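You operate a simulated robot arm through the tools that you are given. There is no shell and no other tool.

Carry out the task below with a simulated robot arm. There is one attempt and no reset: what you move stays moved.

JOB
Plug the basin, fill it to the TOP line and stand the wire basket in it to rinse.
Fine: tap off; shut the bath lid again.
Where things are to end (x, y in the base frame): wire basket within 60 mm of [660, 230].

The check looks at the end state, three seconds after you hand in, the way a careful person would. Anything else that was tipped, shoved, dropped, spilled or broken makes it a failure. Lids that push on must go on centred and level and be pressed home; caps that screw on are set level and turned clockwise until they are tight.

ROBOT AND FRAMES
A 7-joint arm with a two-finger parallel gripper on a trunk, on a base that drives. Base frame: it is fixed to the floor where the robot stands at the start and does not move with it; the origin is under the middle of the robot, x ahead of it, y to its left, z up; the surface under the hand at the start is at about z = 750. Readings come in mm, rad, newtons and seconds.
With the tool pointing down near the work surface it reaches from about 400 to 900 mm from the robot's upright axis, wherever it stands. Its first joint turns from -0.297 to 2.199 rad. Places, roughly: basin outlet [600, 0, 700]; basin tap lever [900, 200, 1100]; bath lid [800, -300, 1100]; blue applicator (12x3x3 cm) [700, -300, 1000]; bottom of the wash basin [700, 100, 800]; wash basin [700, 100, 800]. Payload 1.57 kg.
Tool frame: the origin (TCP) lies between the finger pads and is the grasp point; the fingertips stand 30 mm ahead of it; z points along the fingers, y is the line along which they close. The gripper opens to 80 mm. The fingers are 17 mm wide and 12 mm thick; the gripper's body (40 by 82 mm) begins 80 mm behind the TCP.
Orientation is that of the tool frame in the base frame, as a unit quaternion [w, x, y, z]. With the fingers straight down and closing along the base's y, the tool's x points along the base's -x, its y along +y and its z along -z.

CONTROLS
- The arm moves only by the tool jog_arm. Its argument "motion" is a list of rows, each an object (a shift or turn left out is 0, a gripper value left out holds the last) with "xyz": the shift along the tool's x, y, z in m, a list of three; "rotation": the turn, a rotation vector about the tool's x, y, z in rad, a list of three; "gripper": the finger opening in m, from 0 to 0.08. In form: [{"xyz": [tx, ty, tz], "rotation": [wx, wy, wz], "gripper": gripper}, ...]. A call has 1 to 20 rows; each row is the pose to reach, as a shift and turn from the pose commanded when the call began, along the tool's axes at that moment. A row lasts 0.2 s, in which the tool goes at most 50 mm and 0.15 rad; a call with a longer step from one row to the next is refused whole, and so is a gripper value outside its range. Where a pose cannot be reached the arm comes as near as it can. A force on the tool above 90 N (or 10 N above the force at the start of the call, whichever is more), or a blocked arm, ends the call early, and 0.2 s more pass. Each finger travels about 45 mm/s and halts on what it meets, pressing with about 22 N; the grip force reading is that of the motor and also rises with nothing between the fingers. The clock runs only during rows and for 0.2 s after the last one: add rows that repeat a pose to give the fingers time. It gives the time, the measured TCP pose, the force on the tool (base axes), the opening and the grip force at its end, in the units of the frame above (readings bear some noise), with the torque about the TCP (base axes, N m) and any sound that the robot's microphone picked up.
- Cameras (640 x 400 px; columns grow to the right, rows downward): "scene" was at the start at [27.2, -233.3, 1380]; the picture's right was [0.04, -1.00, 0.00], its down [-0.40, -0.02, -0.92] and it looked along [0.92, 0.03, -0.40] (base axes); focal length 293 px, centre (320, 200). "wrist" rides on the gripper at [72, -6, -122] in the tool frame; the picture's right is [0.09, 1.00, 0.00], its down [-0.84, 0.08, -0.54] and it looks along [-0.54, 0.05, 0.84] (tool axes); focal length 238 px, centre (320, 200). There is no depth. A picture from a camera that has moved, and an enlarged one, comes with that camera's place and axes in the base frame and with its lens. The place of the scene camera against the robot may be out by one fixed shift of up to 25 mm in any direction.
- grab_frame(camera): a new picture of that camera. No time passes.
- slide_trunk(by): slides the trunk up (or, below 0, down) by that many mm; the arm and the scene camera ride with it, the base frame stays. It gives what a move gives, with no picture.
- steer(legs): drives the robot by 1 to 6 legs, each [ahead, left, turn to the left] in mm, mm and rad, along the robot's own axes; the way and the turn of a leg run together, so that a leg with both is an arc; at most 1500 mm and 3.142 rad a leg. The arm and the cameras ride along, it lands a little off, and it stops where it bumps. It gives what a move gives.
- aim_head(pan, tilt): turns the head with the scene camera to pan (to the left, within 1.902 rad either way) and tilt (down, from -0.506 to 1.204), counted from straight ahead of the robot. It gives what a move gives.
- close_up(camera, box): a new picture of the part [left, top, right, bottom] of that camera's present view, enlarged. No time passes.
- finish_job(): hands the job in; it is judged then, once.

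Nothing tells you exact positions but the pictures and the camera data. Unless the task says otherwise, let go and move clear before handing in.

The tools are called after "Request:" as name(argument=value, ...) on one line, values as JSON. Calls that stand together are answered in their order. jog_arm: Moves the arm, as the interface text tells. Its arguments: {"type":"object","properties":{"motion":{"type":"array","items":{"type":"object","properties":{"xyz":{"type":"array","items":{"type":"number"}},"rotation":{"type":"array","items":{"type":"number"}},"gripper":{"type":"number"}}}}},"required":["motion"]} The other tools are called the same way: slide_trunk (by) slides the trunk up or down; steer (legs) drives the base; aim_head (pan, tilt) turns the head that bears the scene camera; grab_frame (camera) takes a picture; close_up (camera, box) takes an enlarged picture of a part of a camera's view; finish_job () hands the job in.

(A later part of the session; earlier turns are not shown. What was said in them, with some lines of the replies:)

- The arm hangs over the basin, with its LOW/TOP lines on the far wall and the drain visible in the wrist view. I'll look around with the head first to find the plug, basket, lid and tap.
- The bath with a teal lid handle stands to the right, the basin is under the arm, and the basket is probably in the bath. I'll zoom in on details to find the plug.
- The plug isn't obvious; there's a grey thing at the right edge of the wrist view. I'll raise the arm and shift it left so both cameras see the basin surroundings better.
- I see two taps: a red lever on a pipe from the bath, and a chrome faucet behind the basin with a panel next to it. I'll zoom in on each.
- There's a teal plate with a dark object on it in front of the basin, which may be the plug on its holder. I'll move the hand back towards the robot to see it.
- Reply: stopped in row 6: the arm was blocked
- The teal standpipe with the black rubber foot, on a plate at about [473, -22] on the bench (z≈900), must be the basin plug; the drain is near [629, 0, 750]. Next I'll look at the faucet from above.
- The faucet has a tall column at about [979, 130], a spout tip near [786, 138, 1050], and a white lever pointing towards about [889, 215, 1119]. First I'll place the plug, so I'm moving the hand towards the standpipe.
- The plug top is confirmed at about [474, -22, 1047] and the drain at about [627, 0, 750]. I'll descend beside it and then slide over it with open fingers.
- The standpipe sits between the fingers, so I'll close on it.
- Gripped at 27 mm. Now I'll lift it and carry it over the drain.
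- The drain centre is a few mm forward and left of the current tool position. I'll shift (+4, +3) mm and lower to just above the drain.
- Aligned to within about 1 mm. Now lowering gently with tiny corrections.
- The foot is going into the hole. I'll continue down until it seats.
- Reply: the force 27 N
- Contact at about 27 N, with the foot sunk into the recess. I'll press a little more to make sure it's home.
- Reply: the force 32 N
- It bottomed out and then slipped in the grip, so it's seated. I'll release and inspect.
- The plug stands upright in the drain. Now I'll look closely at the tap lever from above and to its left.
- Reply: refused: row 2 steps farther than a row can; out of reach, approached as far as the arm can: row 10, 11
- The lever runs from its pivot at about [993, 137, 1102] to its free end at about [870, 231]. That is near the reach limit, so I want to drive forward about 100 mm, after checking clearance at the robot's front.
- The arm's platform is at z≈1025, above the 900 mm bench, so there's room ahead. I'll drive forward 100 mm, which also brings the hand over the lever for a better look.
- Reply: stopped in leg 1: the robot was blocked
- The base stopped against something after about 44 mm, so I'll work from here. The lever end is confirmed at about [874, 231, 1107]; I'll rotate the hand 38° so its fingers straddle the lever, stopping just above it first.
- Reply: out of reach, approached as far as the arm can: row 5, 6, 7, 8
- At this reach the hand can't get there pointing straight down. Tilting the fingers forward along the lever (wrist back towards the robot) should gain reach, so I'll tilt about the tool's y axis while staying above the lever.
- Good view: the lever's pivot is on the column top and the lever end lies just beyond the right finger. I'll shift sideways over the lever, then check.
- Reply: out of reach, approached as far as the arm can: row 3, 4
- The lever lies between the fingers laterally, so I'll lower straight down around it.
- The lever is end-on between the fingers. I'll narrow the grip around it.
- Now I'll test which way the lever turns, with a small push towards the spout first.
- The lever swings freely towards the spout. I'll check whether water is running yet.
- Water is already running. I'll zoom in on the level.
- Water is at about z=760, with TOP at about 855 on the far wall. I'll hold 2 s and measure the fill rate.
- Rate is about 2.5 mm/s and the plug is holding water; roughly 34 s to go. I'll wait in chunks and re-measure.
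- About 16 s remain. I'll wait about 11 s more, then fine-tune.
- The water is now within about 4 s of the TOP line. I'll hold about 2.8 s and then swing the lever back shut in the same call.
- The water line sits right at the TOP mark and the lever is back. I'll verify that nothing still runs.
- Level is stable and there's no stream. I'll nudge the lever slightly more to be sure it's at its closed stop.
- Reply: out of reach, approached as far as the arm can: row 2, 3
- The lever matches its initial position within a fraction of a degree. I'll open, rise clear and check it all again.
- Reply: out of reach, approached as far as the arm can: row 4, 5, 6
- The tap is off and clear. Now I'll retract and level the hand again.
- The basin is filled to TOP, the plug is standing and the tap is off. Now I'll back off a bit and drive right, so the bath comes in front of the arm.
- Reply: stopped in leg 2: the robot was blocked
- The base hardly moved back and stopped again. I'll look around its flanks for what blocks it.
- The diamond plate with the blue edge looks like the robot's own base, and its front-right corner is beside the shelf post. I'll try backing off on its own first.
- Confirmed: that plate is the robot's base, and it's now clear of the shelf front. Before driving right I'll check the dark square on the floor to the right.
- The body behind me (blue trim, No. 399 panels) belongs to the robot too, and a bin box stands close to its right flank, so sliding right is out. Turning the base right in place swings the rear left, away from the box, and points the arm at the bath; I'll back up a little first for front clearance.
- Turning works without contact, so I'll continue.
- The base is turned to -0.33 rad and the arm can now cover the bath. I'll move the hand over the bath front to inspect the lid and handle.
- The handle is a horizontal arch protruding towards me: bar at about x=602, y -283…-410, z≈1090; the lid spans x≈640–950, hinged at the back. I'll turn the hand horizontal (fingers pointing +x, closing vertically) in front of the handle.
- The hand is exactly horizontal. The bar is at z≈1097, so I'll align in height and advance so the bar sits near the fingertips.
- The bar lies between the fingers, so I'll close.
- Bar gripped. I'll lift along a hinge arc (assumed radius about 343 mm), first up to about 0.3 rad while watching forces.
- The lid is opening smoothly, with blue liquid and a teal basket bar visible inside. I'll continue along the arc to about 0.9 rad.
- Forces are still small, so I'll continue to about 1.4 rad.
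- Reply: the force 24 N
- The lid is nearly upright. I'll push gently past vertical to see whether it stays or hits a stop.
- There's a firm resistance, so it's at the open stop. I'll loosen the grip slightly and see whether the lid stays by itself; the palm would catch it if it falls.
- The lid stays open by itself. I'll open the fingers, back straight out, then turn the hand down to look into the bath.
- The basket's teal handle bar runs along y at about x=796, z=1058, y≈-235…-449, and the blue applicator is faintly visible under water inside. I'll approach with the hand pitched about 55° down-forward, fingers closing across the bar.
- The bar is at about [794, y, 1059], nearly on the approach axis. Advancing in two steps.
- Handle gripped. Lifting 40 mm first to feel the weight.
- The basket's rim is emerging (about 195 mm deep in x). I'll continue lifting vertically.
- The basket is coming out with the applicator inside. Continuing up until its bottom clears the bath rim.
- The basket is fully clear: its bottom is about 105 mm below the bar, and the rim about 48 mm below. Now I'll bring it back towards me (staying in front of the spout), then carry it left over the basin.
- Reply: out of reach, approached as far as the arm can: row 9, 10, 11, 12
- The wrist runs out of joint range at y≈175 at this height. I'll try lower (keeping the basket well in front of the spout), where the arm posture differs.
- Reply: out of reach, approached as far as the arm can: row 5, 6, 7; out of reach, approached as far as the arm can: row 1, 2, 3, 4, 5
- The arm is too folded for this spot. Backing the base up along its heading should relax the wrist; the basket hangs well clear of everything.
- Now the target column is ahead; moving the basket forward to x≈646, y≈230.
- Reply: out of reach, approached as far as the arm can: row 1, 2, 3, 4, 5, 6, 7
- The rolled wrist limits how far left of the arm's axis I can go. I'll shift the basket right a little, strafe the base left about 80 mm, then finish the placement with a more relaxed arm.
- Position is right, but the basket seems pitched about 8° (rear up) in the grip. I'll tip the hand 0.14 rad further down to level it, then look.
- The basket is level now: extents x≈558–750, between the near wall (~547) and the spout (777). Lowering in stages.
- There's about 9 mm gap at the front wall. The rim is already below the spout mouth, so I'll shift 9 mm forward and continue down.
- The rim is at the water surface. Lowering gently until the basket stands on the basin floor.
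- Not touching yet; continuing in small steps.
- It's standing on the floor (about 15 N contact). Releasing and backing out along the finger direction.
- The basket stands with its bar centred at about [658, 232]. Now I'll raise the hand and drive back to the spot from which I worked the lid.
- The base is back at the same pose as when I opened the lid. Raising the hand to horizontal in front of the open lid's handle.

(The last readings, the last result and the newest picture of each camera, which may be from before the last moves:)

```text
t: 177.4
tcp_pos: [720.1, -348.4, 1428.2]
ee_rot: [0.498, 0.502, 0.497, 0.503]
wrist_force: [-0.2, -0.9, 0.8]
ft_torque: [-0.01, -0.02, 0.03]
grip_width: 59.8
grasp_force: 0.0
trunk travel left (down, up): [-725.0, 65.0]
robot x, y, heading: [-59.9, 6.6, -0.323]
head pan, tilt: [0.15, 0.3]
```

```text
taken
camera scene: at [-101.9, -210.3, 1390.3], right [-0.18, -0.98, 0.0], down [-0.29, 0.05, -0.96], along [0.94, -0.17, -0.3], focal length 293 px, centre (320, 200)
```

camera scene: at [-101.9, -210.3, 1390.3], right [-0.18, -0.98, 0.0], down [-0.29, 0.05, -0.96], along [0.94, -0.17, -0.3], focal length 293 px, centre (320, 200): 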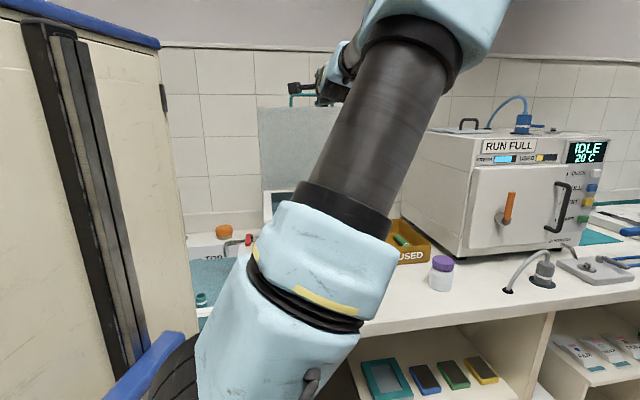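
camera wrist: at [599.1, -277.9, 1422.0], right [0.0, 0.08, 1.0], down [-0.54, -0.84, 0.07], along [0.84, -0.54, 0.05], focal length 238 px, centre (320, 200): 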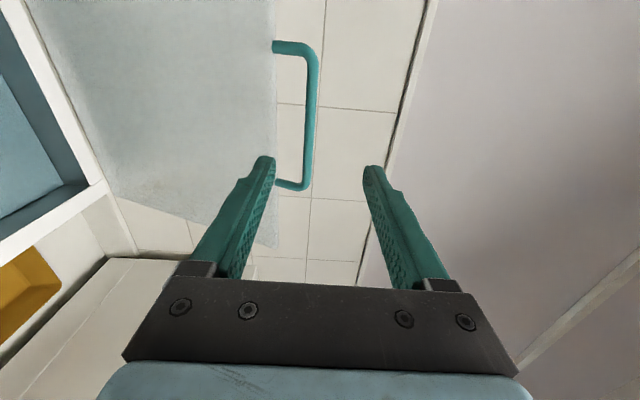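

Request:
jog_arm(motion=[{"xyz": [0, 0, 0.03]}, {"xyz": [0, 0, 0.06]}, {"xyz": [0, 0, 0.06]}])

Request:
grab_frame(camera="wrist")

```text
t: 178.2
tcp_pos: [780.6, -348.4, 1430.8]
ee_rot: [0.498, 0.503, 0.498, 0.502]
wrist_force: [0.3, -0.1, -0.2]
ft_torque: [-0.02, 0.01, -0.02]
grip_width: 59.9
grasp_force: 0.0
trunk travel left (down, up): [-725.0, 65.0]
robot x, y, heading: [-58.5, 3.2, -0.323]
head pan, tilt: [0.15, 0.3]
```

```text
taken
camera wrist: at [660.2, -276.7, 1424.0], right [0.0, 0.08, 1.0], down [-0.54, -0.84, 0.07], along [0.84, -0.54, 0.04], focal length 238 px, centre (320, 200)
```

wrist: 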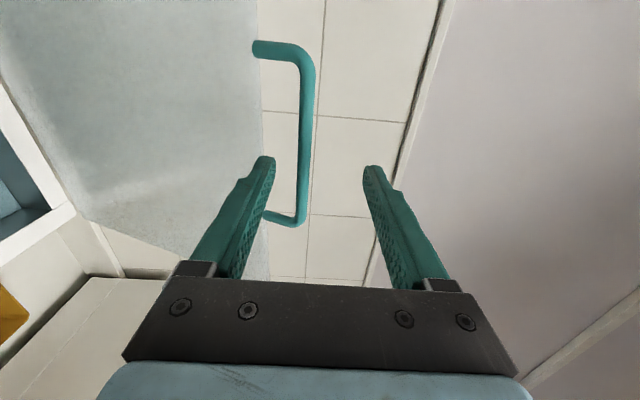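

The lid has settled at about 72° open, with its bar at about x=836, z=1420. I'll advance around the bar and grip it.

Request:
jog_arm(motion=[{"xyz": [0, -0.008, 0.0]}, {"xyz": [0, -0.011, 0.018]}, {"xyz": [0, -0.011, 0.036]}, {"xyz": [0, -0.011, 0.036]}])

Request:
grab_frame(camera="wrist")

```text
t: 179.2
tcp_pos: [816.1, -350.7, 1419.1]
ee_rot: [0.497, 0.502, 0.497, 0.503]
wrist_force: [0.6, 0.0, 0.1]
ft_torque: [0.02, -0.04, 0.0]
grip_width: 59.9
grasp_force: 0.1
trunk travel left (down, up): [-725.0, 65.0]
robot x, y, heading: [-55.1, 5.7, -0.329]
head pan, tilt: [0.15, 0.3]
```

```text
taken
camera wrist: at [695.2, -277.7, 1412.9], right [0.0, 0.08, 1.0], down [-0.54, -0.84, 0.07], along [0.84, -0.54, 0.04], focal length 238 px, centre (320, 200)
```

wrist: 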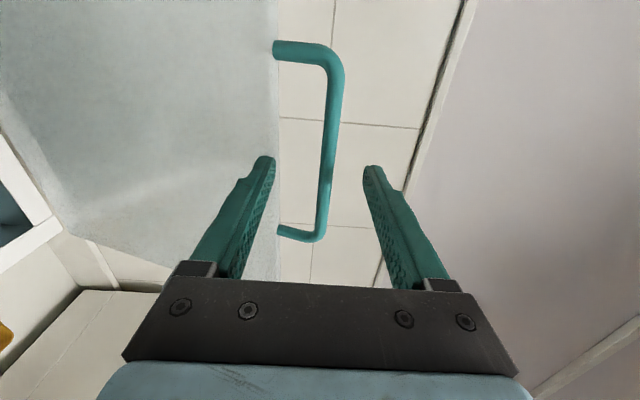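

Request:
jog_arm(motion=[{"xyz": [0, 0.002, 0.008]}, {"xyz": [0, 0.002, 0.008]}, {"xyz": [0, 0.002, 0.008], "gripper": 0.0}, {"xyz": [0, 0.002, 0.008], "gripper": 0.0}, {"xyz": [0, 0.002, 0.008], "gripper": 0.0}, {"xyz": [0, 0.002, 0.008], "gripper": 0.0}, {"xyz": [0, 0.002, 0.008], "gripper": 0.0}, {"xyz": [0, 0.002, 0.008], "gripper": 0.0}])

Request:
grab_frame(camera="wrist")

```text
t: 181.0
tcp_pos: [822.9, -349.8, 1425.4]
ee_rot: [0.5, 0.501, 0.496, 0.503]
wrist_force: [-5.4, -0.9, 22.2]
ft_torque: [0.02, -0.59, -0.21]
grip_width: 9.6
grasp_force: 27.9
trunk travel left (down, up): [-725.0, 65.0]
robot x, y, heading: [-61.0, 8.1, -0.328]
head pan, tilt: [0.15, 0.3]
```

```text
taken
camera wrist: at [701.7, -277.6, 1417.4], right [-0.01, 0.08, 1.0], down [-0.54, -0.84, 0.07], along [0.84, -0.54, 0.05], focal length 238 px, centre (320, 200)
```

wrist: 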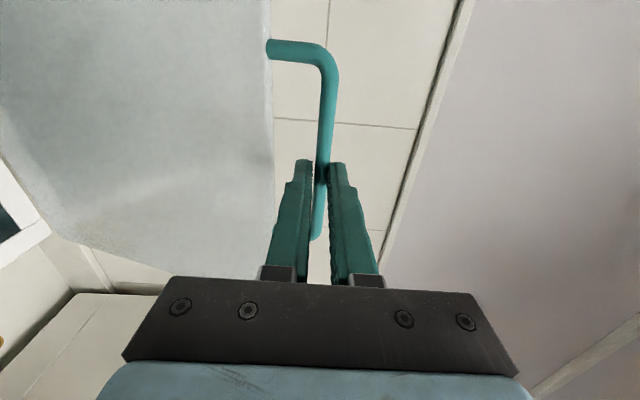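

Bar gripped again. Now I'll bring the lid down along the same arc, first to about 0.45 rad.

Request:
jog_arm(motion=[{"xyz": [0, -0.0106, -0.0284]}, {"xyz": [0, -0.0239, -0.0563]}, {"xyz": [0, -0.0397, -0.083]}, {"xyz": [0, -0.0578, -0.108]}, {"xyz": [0, -0.0781, -0.1314]}, {"xyz": [0, -0.1005, -0.1528]}, {"xyz": [0, -0.1246, -0.1722]}, {"xyz": [0, -0.1505, -0.1893]}, {"xyz": [0, -0.1777, -0.2039]}, {"xyz": [0, -0.1777, -0.2039]}])

Request:
grab_frame(camera="wrist")

```text
t: 183.2
tcp_pos: [622.8, -350.6, 1240.4]
ee_rot: [0.496, 0.505, 0.498, 0.502]
wrist_force: [15.7, -2.3, -9.4]
ft_torque: [-0.19, 0.06, -0.24]
grip_width: 9.9
grasp_force: 28.0
trunk travel left (down, up): [-725.0, 65.0]
robot x, y, heading: [-56.3, 3.6, -0.325]
head pan, tilt: [0.15, 0.3]
```

```text
taken
camera wrist: at [501.3, -278.2, 1234.6], right [0.0, 0.08, 1.0], down [-0.54, -0.84, 0.07], along [0.84, -0.54, 0.04], focal length 238 px, centre (320, 200)
```

wrist: 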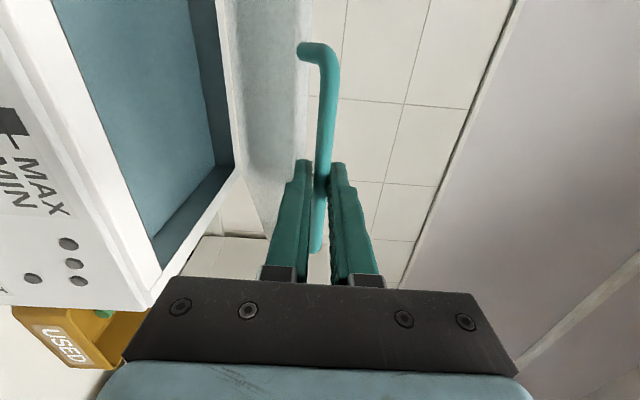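

Request:
jog_arm(motion=[{"xyz": [0, -0.028, -0.012]}, {"xyz": [0, -0.0576, -0.021]}, {"xyz": [0, -0.088, -0.028]}, {"xyz": [0, -0.11, -0.031]}, {"xyz": [0, -0.126, -0.032]}, {"xyz": [0, -0.136, -0.032]}, {"xyz": [0, -0.136, -0.032]}])

Request:
grab_frame(camera="wrist")

```text
t: 184.8
tcp_pos: [588.1, -348.0, 1108.4]
ee_rot: [0.498, 0.503, 0.497, 0.502]
wrist_force: [-7.8, -16.3, -1.6]
ft_torque: [-0.24, 0.01, -0.27]
grip_width: 9.9
grasp_force: 27.8
trunk travel left (down, up): [-725.0, 65.0]
robot x, y, heading: [-57.9, 6.0, -0.325]
head pan, tilt: [0.15, 0.3]
```

```text
taken
camera wrist: at [468.3, -276.5, 1101.3], right [0.0, 0.08, 1.0], down [-0.54, -0.84, 0.07], along [0.84, -0.54, 0.04], focal length 238 px, centre (320, 200)
```

wrist: 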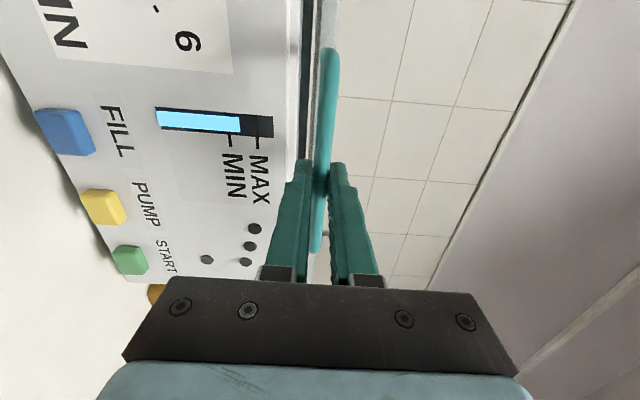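

The lid is nearly shut; lowering the last centimetre until it rests.

Request:
jog_arm(motion=[{"xyz": [0, -0.003, 0]}, {"xyz": [0, -0.006, 0]}, {"xyz": [0, -0.009, 0]}, {"xyz": [0, -0.012, 0]}, {"xyz": [0, -0.012, 0]}])

Request:
grab_frame(camera="wrist")

```text
t: 186.0
tcp_pos: [589.5, -347.5, 1097.3]
ee_rot: [0.497, 0.503, 0.497, 0.503]
wrist_force: [-3.0, -15.3, 1.9]
ft_torque: [-0.25, -0.03, 0.09]
grip_width: 9.4
grasp_force: 28.0
trunk travel left (down, up): [-725.0, 65.0]
robot x, y, heading: [-62.1, 7.4, -0.329]
head pan, tilt: [0.15, 0.3]
```

```text
taken
camera wrist: at [468.5, -275.5, 1090.0], right [0.0, 0.08, 1.0], down [-0.54, -0.84, 0.07], along [0.84, -0.54, 0.05], focal length 238 px, centre (320, 200)
```

wrist: 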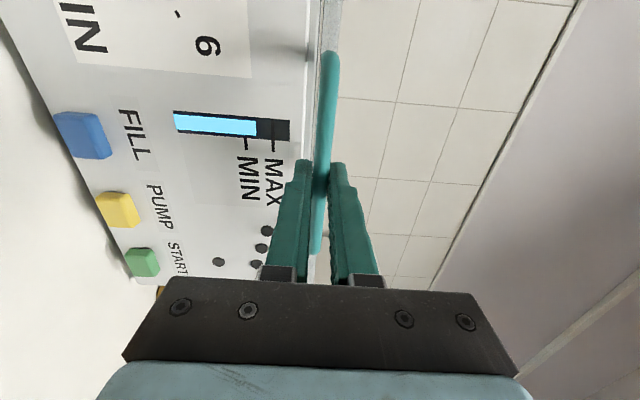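

Request:
jog_arm(motion=[{"xyz": [0, -0.002, 0]}, {"xyz": [0, -0.004, 0]}, {"xyz": [0, -0.004, 0]}])

Request:
grab_frame(camera="wrist")

```text
t: 186.8
tcp_pos: [589.4, -346.9, 1095.7]
ee_rot: [0.501, 0.499, 0.497, 0.503]
wrist_force: [6.7, -14.8, 32.5]
ft_torque: [-0.17, -0.32, 0.3]
grip_width: 9.6
grasp_force: 27.8
trunk travel left (down, up): [-725.0, 65.0]
robot x, y, heading: [-59.5, 5.5, -0.326]
head pan, tilt: [0.15, 0.3]
```

```text
taken
camera wrist: at [468.5, -275.4, 1088.0], right [-0.01, 0.08, 1.0], down [-0.54, -0.84, 0.07], along [0.84, -0.54, 0.05], focal length 238 px, centre (320, 200)
```

wrist: 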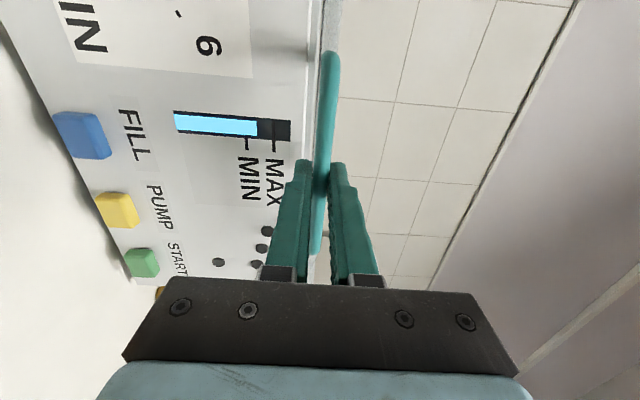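

The lid is firmly down (32 N). Easing off, opening and backing straight out.

Request:
jog_arm(motion=[{"xyz": [0, 0.003, 0]}, {"xyz": [0, 0.003, 0], "gripper": 0.03}, {"xyz": [0, 0.003, 0], "gripper": 0.05}, {"xyz": [0, 0.003, 0], "gripper": 0.05}, {"xyz": [0, 0.003, 0], "gripper": 0.05}, {"xyz": [0, 0.003, -0.03], "gripper": 0.05}, {"xyz": [0, 0.003, -0.07], "gripper": 0.05}, {"xyz": [0, 0.003, -0.09], "gripper": 0.05}, {"xyz": [0, 0.003, -0.09], "gripper": 0.05}])

Request:
grab_frame(camera="wrist")

```text
t: 188.8
tcp_pos: [502.1, -351.6, 1094.2]
ee_rot: [0.497, 0.503, 0.497, 0.503]
wrist_force: [0.7, 0.5, -0.2]
ft_torque: [0.0, 0.0, 0.0]
grip_width: 49.8
grasp_force: 0.0
out of reach, approached as far as the arm can: row 8, 9
trunk travel left (down, up): [-725.0, 65.0]
robot x, y, heading: [-60.6, 4.4, -0.328]
head pan, tilt: [0.15, 0.3]
```

```text
taken
camera wrist: at [380.9, -279.5, 1087.4], right [0.0, 0.08, 1.0], down [-0.54, -0.84, 0.07], along [0.84, -0.54, 0.04], focal length 238 px, centre (320, 200)
```

wrist: 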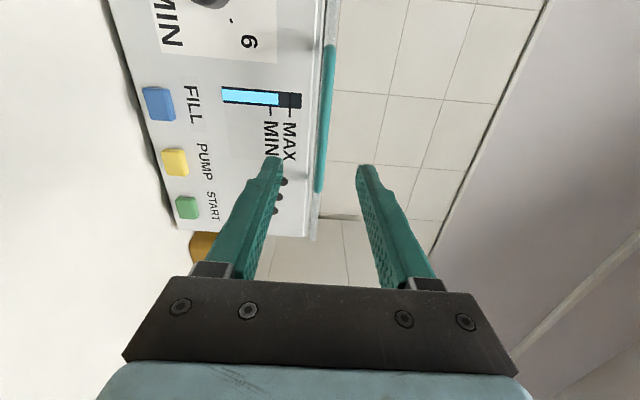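

The lid is shut and the hand is free. I'll raise the arm, turn the hand down and inspect the bath and the basin.

Request:
jog_arm(motion=[{"xyz": [0, 0.03, 0.005]}, {"xyz": [0, 0.07, 0.01]}, {"xyz": [0, 0.115, 0.02]}, {"xyz": [0, 0.16, 0.04]}, {"xyz": [0, 0.2, 0.06]}, {"xyz": [0, 0.2, 0.09]}, {"xyz": [0, 0.2, 0.09]}])

Request:
jog_arm(motion=[{"xyz": [0.01, 0, 0], "rotation": [0.0806, 0.0806, -0.0806]}, {"xyz": [0.02, 0, 0], "rotation": [0.161, 0.161, -0.161]}, {"xyz": [0.04, 0, 0], "rotation": [0.242, 0.242, -0.242]}, {"xyz": [0.06, 0, 0], "rotation": [0.322, 0.322, -0.322]}, {"xyz": [0.08, 0, 0], "rotation": [0.403, 0.403, -0.403]}, {"xyz": [0.1, 0, 0], "rotation": [0.484, 0.484, -0.484]}, {"xyz": [0.12, 0, 0], "rotation": [0.564, 0.564, -0.564]}, {"xyz": [0.14, 0, 0], "rotation": [0.645, 0.645, -0.645]}, {"xyz": [0.16, 0, 0], "rotation": [0.725, 0.725, -0.725]}, {"xyz": [0.18, 0, 0], "rotation": [0.806, 0.806, -0.806]}, {"xyz": [0.2, 0, 0], "rotation": [0.887, 0.887, -0.887]}, {"xyz": [0.22, 0, 0], "rotation": [0.967, 0.967, -0.967]}, {"xyz": [0.24, 0, 0], "rotation": [1.048, 1.048, -1.048]}, {"xyz": [0.26, 0, 0], "rotation": [1.128, 1.128, -1.128]}, {"xyz": [0.28, 0, 0], "rotation": [1.209, 1.209, -1.209]}, {"xyz": [0.28, 0, 0], "rotation": [1.209, 1.209, -1.209]}])

Request:
grab_frame(camera="wrist")

Request:
grab_frame(camera="scene")

```text
t: 190.4
tcp_pos: [593.1, -352.1, 1293.2]
ee_rot: [0.498, 0.503, 0.497, 0.502]
wrist_force: [-1.1, 0.5, -0.5]
ft_torque: [-0.03, 0.02, 0.0]
grip_width: 50.1
grasp_force: 0.1
trunk travel left (down, up): [-725.0, 65.0]
robot x, y, heading: [-56.5, 6.1, -0.33]
head pan, tilt: [0.15, 0.3]
```

```text
t: 193.8
tcp_pos: [591.8, -72.7, 1298.4]
ee_rot: [0.0, -0.001, 1.0, 0.004]
wrist_force: [0.1, 0.1, 0.1]
ft_torque: [-0.01, -0.01, -0.06]
grip_width: 49.9
grasp_force: 0.0
trunk travel left (down, up): [-725.0, 65.0]
robot x, y, heading: [-60.4, 0.9, -0.328]
head pan, tilt: [0.15, 0.3]
```

```text
taken
camera wrist: at [521.1, -79.4, 1419.9], right [-0.09, 1.0, 0.01], down [0.84, 0.07, 0.54], along [0.54, 0.06, -0.84], focal length 238 px, centre (320, 200)
```

wrist: 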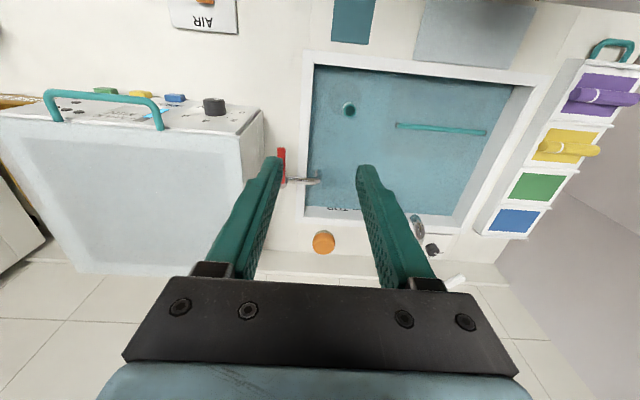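

```text
taken
camera scene: at [-101.9, -210.3, 1390.3], right [-0.18, -0.98, 0.0], down [-0.29, 0.05, -0.96], along [0.94, -0.17, -0.3], focal length 293 px, centre (320, 200)
```

scene: 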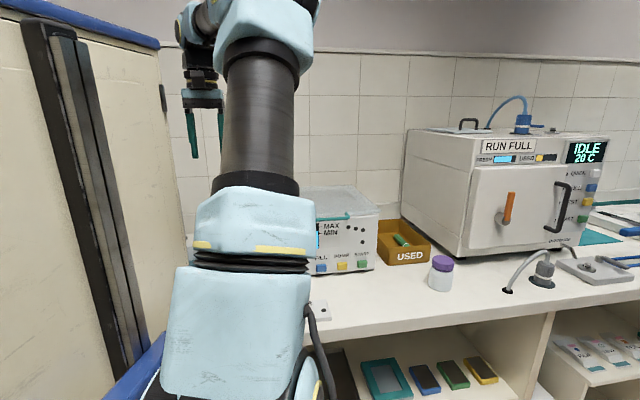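

Lid shut, basket in the basin. I'll zoom in on the water line, the tap and the basket.

Request:
close_up(camera="wrist", box=[290, 180, 380, 236])

Request:
close_up(camera="wrist", box=[300, 60, 540, 230])

Request:
close_up(camera="wrist", box=[0, 70, 300, 280])

```text
7.11 times, centred on (335, 208) of wrist
camera zoom: at [521.1, -79.4, 1419.9], right [-0.09, 1.0, 0.01], down [0.84, 0.07, 0.54], along [0.54, 0.06, -0.84], focal length 1695 px, centre (213, 143)
```

zoom: 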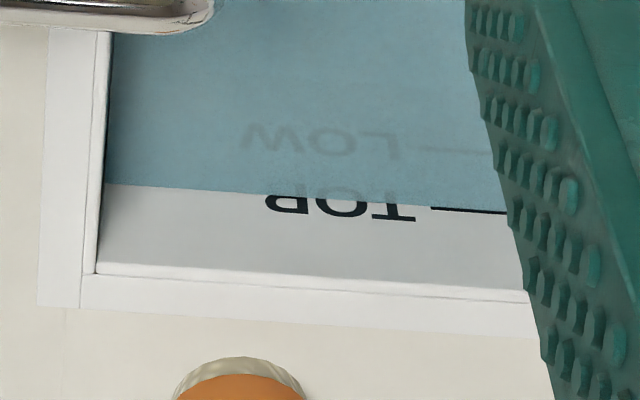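

```text
2.35 times, centred on (420, 145) of wrist
camera zoom: at [521.1, -79.4, 1419.9], right [-0.09, 1.0, 0.01], down [0.84, 0.07, 0.54], along [0.54, 0.06, -0.84], focal length 561 px, centre (85, 329)
```

zoom: 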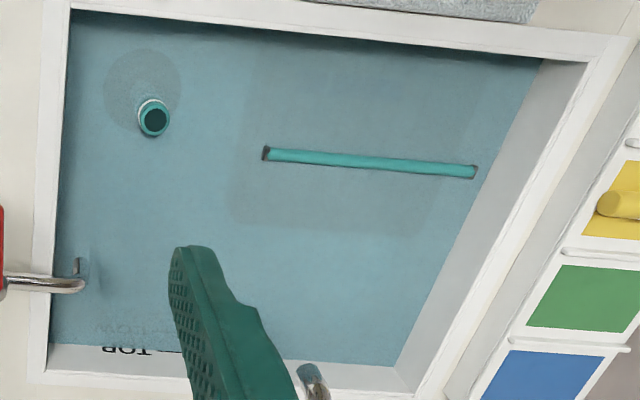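

```text
1.90 times, centred on (150, 175) of wrist
camera zoom: at [521.1, -79.4, 1419.9], right [-0.09, 1.0, 0.01], down [0.84, 0.07, 0.54], along [0.54, 0.06, -0.84], focal length 454 px, centre (644, 248)
```

zoom: 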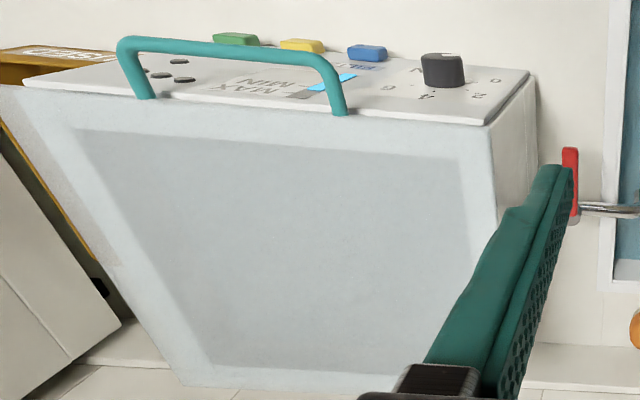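

The water edge looks a few mm below the TOP dash now. I'll get a closer view and check whether the level is drifting.

Request:
jog_arm(motion=[{"xyz": [-0.015, 0.02, 0.03]}, {"xyz": [-0.03, 0.04, 0.06]}, {"xyz": [-0.045, 0.06, 0.09]}, {"xyz": [-0.06, 0.075, 0.12]}, {"xyz": [-0.075, 0.075, 0.15]}, {"xyz": [-0.08, 0.075, 0.18]}, {"xyz": [-0.08, 0.075, 0.18]}])

Request:
grab_frame(camera="wrist")

Request:
close_up(camera="wrist", box=[270, 180, 400, 262])

```text
t: 195.4
tcp_pos: [674.0, 5.0, 1118.9]
ee_rot: [0.001, 0.001, 1.0, 0.006]
wrist_force: [-0.4, 0.5, 0.0]
ft_torque: [-0.02, 0.01, 0.04]
grip_width: 50.4
grasp_force: 0.1
trunk travel left (down, up): [-725.0, 65.0]
robot x, y, heading: [-61.2, 7.3, -0.324]
head pan, tilt: [0.15, 0.3]
```

```text
taken
camera wrist: at [602.7, -3.8, 1238.6], right [-0.09, 1.0, 0.01], down [0.84, 0.07, 0.54], along [0.54, 0.06, -0.84], focal length 238 px, centre (320, 200)
```

wrist: 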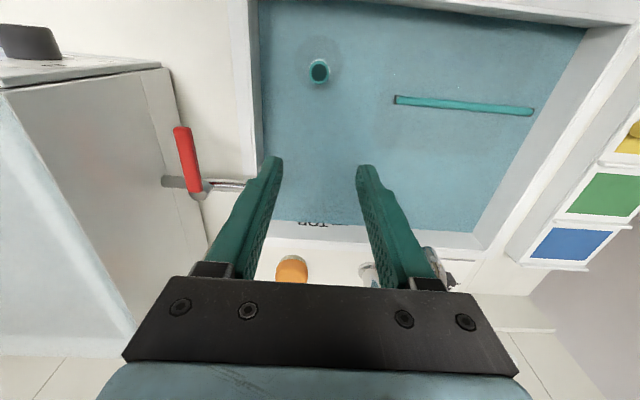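

```text
4.88 times, centred on (335, 221) of wrist
camera zoom: at [602.7, -3.8, 1238.6], right [-0.09, 1.0, 0.01], down [0.84, 0.07, 0.54], along [0.54, 0.06, -0.84], focal length 1163 px, centre (247, 98)
```

zoom: 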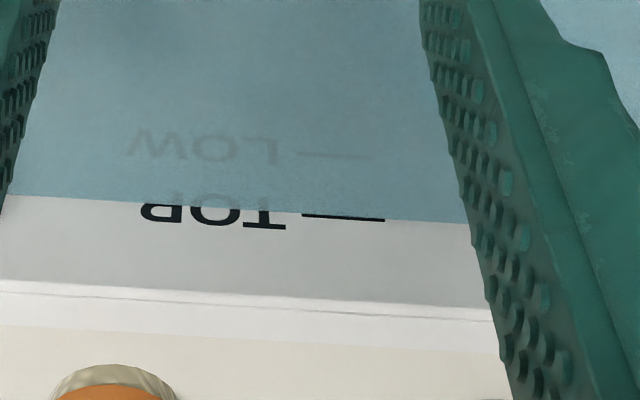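

The water line sits right at the TOP dash. I'll wait a few seconds to confirm there's no drift.

Request:
jog_arm(motion=[{"xyz": [0, 0, 0]}, {"xyz": [0, 0, 0]}, {"xyz": [0, 0, 0]}, {"xyz": [0, 0, 0]}, {"xyz": [0, 0, 0]}, {"xyz": [0, 0, 0]}, {"xyz": [0, 0, 0]}, {"xyz": [0, 0, 0]}, {"xyz": [0, 0, 0]}, {"xyz": [0, 0, 0]}, {"xyz": [0, 0, 0]}, {"xyz": [0, 0, 0]}, {"xyz": [0, 0, 0]}, {"xyz": [0, 0, 0]}, {"xyz": [0, 0, 0]}, {"xyz": [0, 0, 0]}, {"xyz": [0, 0, 0]}, {"xyz": [0, 0, 0]}, {"xyz": [0, 0, 0]}, {"xyz": [0, 0, 0]}])

Request:
jog_arm(motion=[{"xyz": [0, 0, 0]}, {"xyz": [0, 0, 0]}, {"xyz": [0, 0, 0]}, {"xyz": [0, 0, 0]}, {"xyz": [0, 0, 0]}, {"xyz": [0, 0, 0]}, {"xyz": [0, 0, 0]}, {"xyz": [0, 0, 0]}, {"xyz": [0, 0, 0]}, {"xyz": [0, 0, 0]}, {"xyz": [0, 0, 0]}, {"xyz": [0, 0, 0]}, {"xyz": [0, 0, 0]}, {"xyz": [0, 0, 0]}, {"xyz": [0, 0, 0]}, {"xyz": [0, 0, 0]}, {"xyz": [0, 0, 0]}, {"xyz": [0, 0, 0]}, {"xyz": [0, 0, 0]}, {"xyz": [0, 0, 0]}])

Request:
close_up(camera="wrist", box=[270, 180, 400, 262])

Request:
close_up(camera="wrist", box=[270, 20, 570, 200])

```text
t: 199.6
tcp_pos: [673.2, 3.1, 1117.2]
ee_rot: [0.001, 0.0, 1.0, 0.005]
wrist_force: [-0.4, -0.1, 0.9]
ft_torque: [-0.01, -0.01, -0.02]
grip_width: 50.0
grasp_force: 0.1
trunk travel left (down, up): [-725.0, 65.0]
robot x, y, heading: [-59.1, 4.2, -0.33]
head pan, tilt: [0.15, 0.3]
```

```text
t: 203.8
tcp_pos: [673.7, 4.1, 1117.2]
ee_rot: [0.0, 0.0, 1.0, 0.005]
wrist_force: [-0.6, 0.6, -0.4]
ft_torque: [0.0, 0.02, 0.01]
grip_width: 49.9
grasp_force: 0.1
trunk travel left (down, up): [-725.0, 65.0]
robot x, y, heading: [-58.5, 6.2, -0.328]
head pan, tilt: [0.15, 0.3]
```

```text
4.88 times, centred on (335, 221) of wrist
camera zoom: at [602.6, -3.9, 1238.8], right [-0.09, 1.0, 0.01], down [0.84, 0.07, 0.54], along [0.54, 0.06, -0.84], focal length 1163 px, centre (247, 98)
```

zoom: 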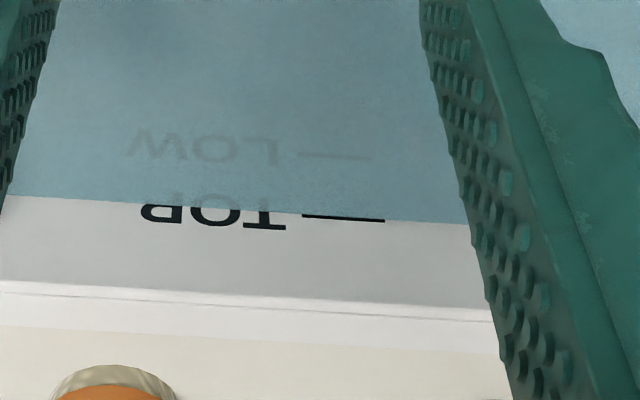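

```text
2.13 times, centred on (420, 110) of wrist
camera zoom: at [602.6, -3.9, 1238.8], right [-0.09, 1.0, 0.01], down [0.84, 0.07, 0.54], along [0.54, 0.06, -0.84], focal length 508 px, centre (107, 392)
```

zoom: 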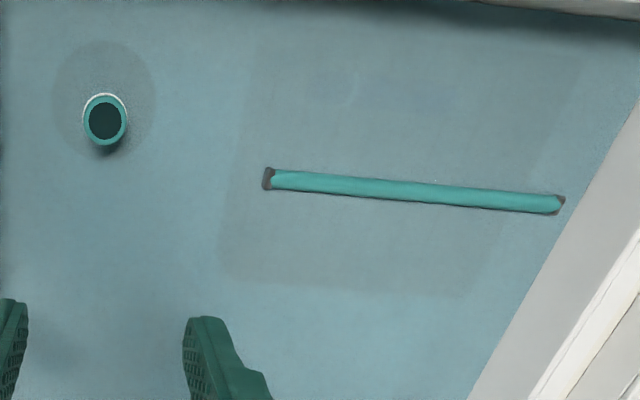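

Level is stable, the plug is standing, the basket is at about [659, 234], the tap is off and the lid is shut. I'll lift the hand clear, then take a last look.

Request:
jog_arm(motion=[{"xyz": [0.02, -0.01, -0.04]}, {"xyz": [0.04, -0.02, -0.08]}, {"xyz": [0.06, -0.03, -0.12]}, {"xyz": [0.07, -0.04, -0.16]}, {"xyz": [0.07, -0.04, -0.16]}])

Request:
grab_frame(camera="wrist")

Request:
aim_head(pan=-0.3, tilt=0.6)

Request:
grab_frame(camera="scene")

```text
t: 205.0
tcp_pos: [603.0, -38.2, 1279.1]
ee_rot: [0.0, 0.0, 1.0, 0.006]
wrist_force: [-0.7, 0.1, -0.4]
ft_torque: [0.0, 0.03, -0.01]
grip_width: 49.9
grasp_force: 0.0
trunk travel left (down, up): [-725.0, 65.0]
robot x, y, heading: [-57.0, 5.5, -0.326]
head pan, tilt: [0.15, 0.3]
```

```text
taken
camera wrist: at [532.1, -46.4, 1398.6], right [-0.09, 1.0, 0.01], down [0.84, 0.07, 0.54], along [0.54, 0.06, -0.84], focal length 238 px, centre (320, 200)
```

wrist: 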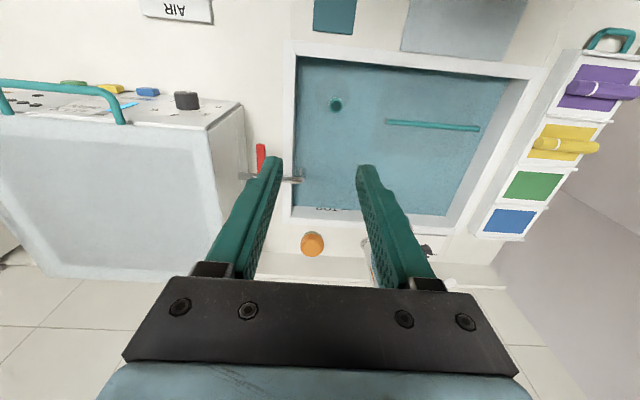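

```text
t: 205.9
tcp_pos: [602.7, -37.2, 1276.8]
ee_rot: [0.0, 0.0, 1.0, 0.005]
wrist_force: [0.1, 0.1, 0.8]
ft_torque: [-0.01, -0.01, -0.01]
grip_width: 49.9
grasp_force: 0.1
trunk travel left (down, up): [-725.0, 65.0]
robot x, y, heading: [-58.5, 5.8, -0.327]
head pan, tilt: [-0.3, 0.6]
```

```text
taken
camera scene: at [-122.2, -245.7, 1362.9], right [-0.59, -0.81, 0.0], down [-0.46, 0.33, -0.83], along [0.67, -0.48, -0.56], focal length 293 px, centre (320, 200)
```

scene: 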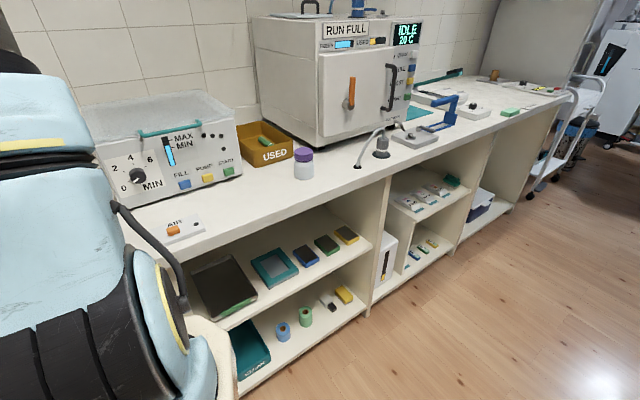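

Everything is in place: the drain is plugged, the water is at TOP, the tap is off, the basket stands at about [659, 234], the bath lid is shut and the arm is clear. Handing in.

Request:
finish_job()

```text
The job is handed in.
```

I plugged the basin, filled it to the TOP line and stood the wire basket in it. I then handed the job in; the result of the check hasn't come back.

| Item | End state |
|---|---|
| Plug | The teal standpipe is upright in the drain and holding water. |
| Water level | At the TOP dash, with no change over the last 8 seconds I watched. |
| Tap | Off, with the lever back where it started and no stream from the spout. |
| Basket | Standing on the basin floor, centred at about [659, 234], with the blue applicator still in it. |
| Bath lid | Shut again; I pressed the handle down until the lid was firmly closed. |
| Arm | Let go and moved clear. |

**Base contact:** the base was blocked twice while driving. Once it was going forward, probably against the front of the shelf. Once it was going right, where a bin box stands close to the robot's side. I saw nothing moved afterwards, but I had no earlier picture of that box to compare against.
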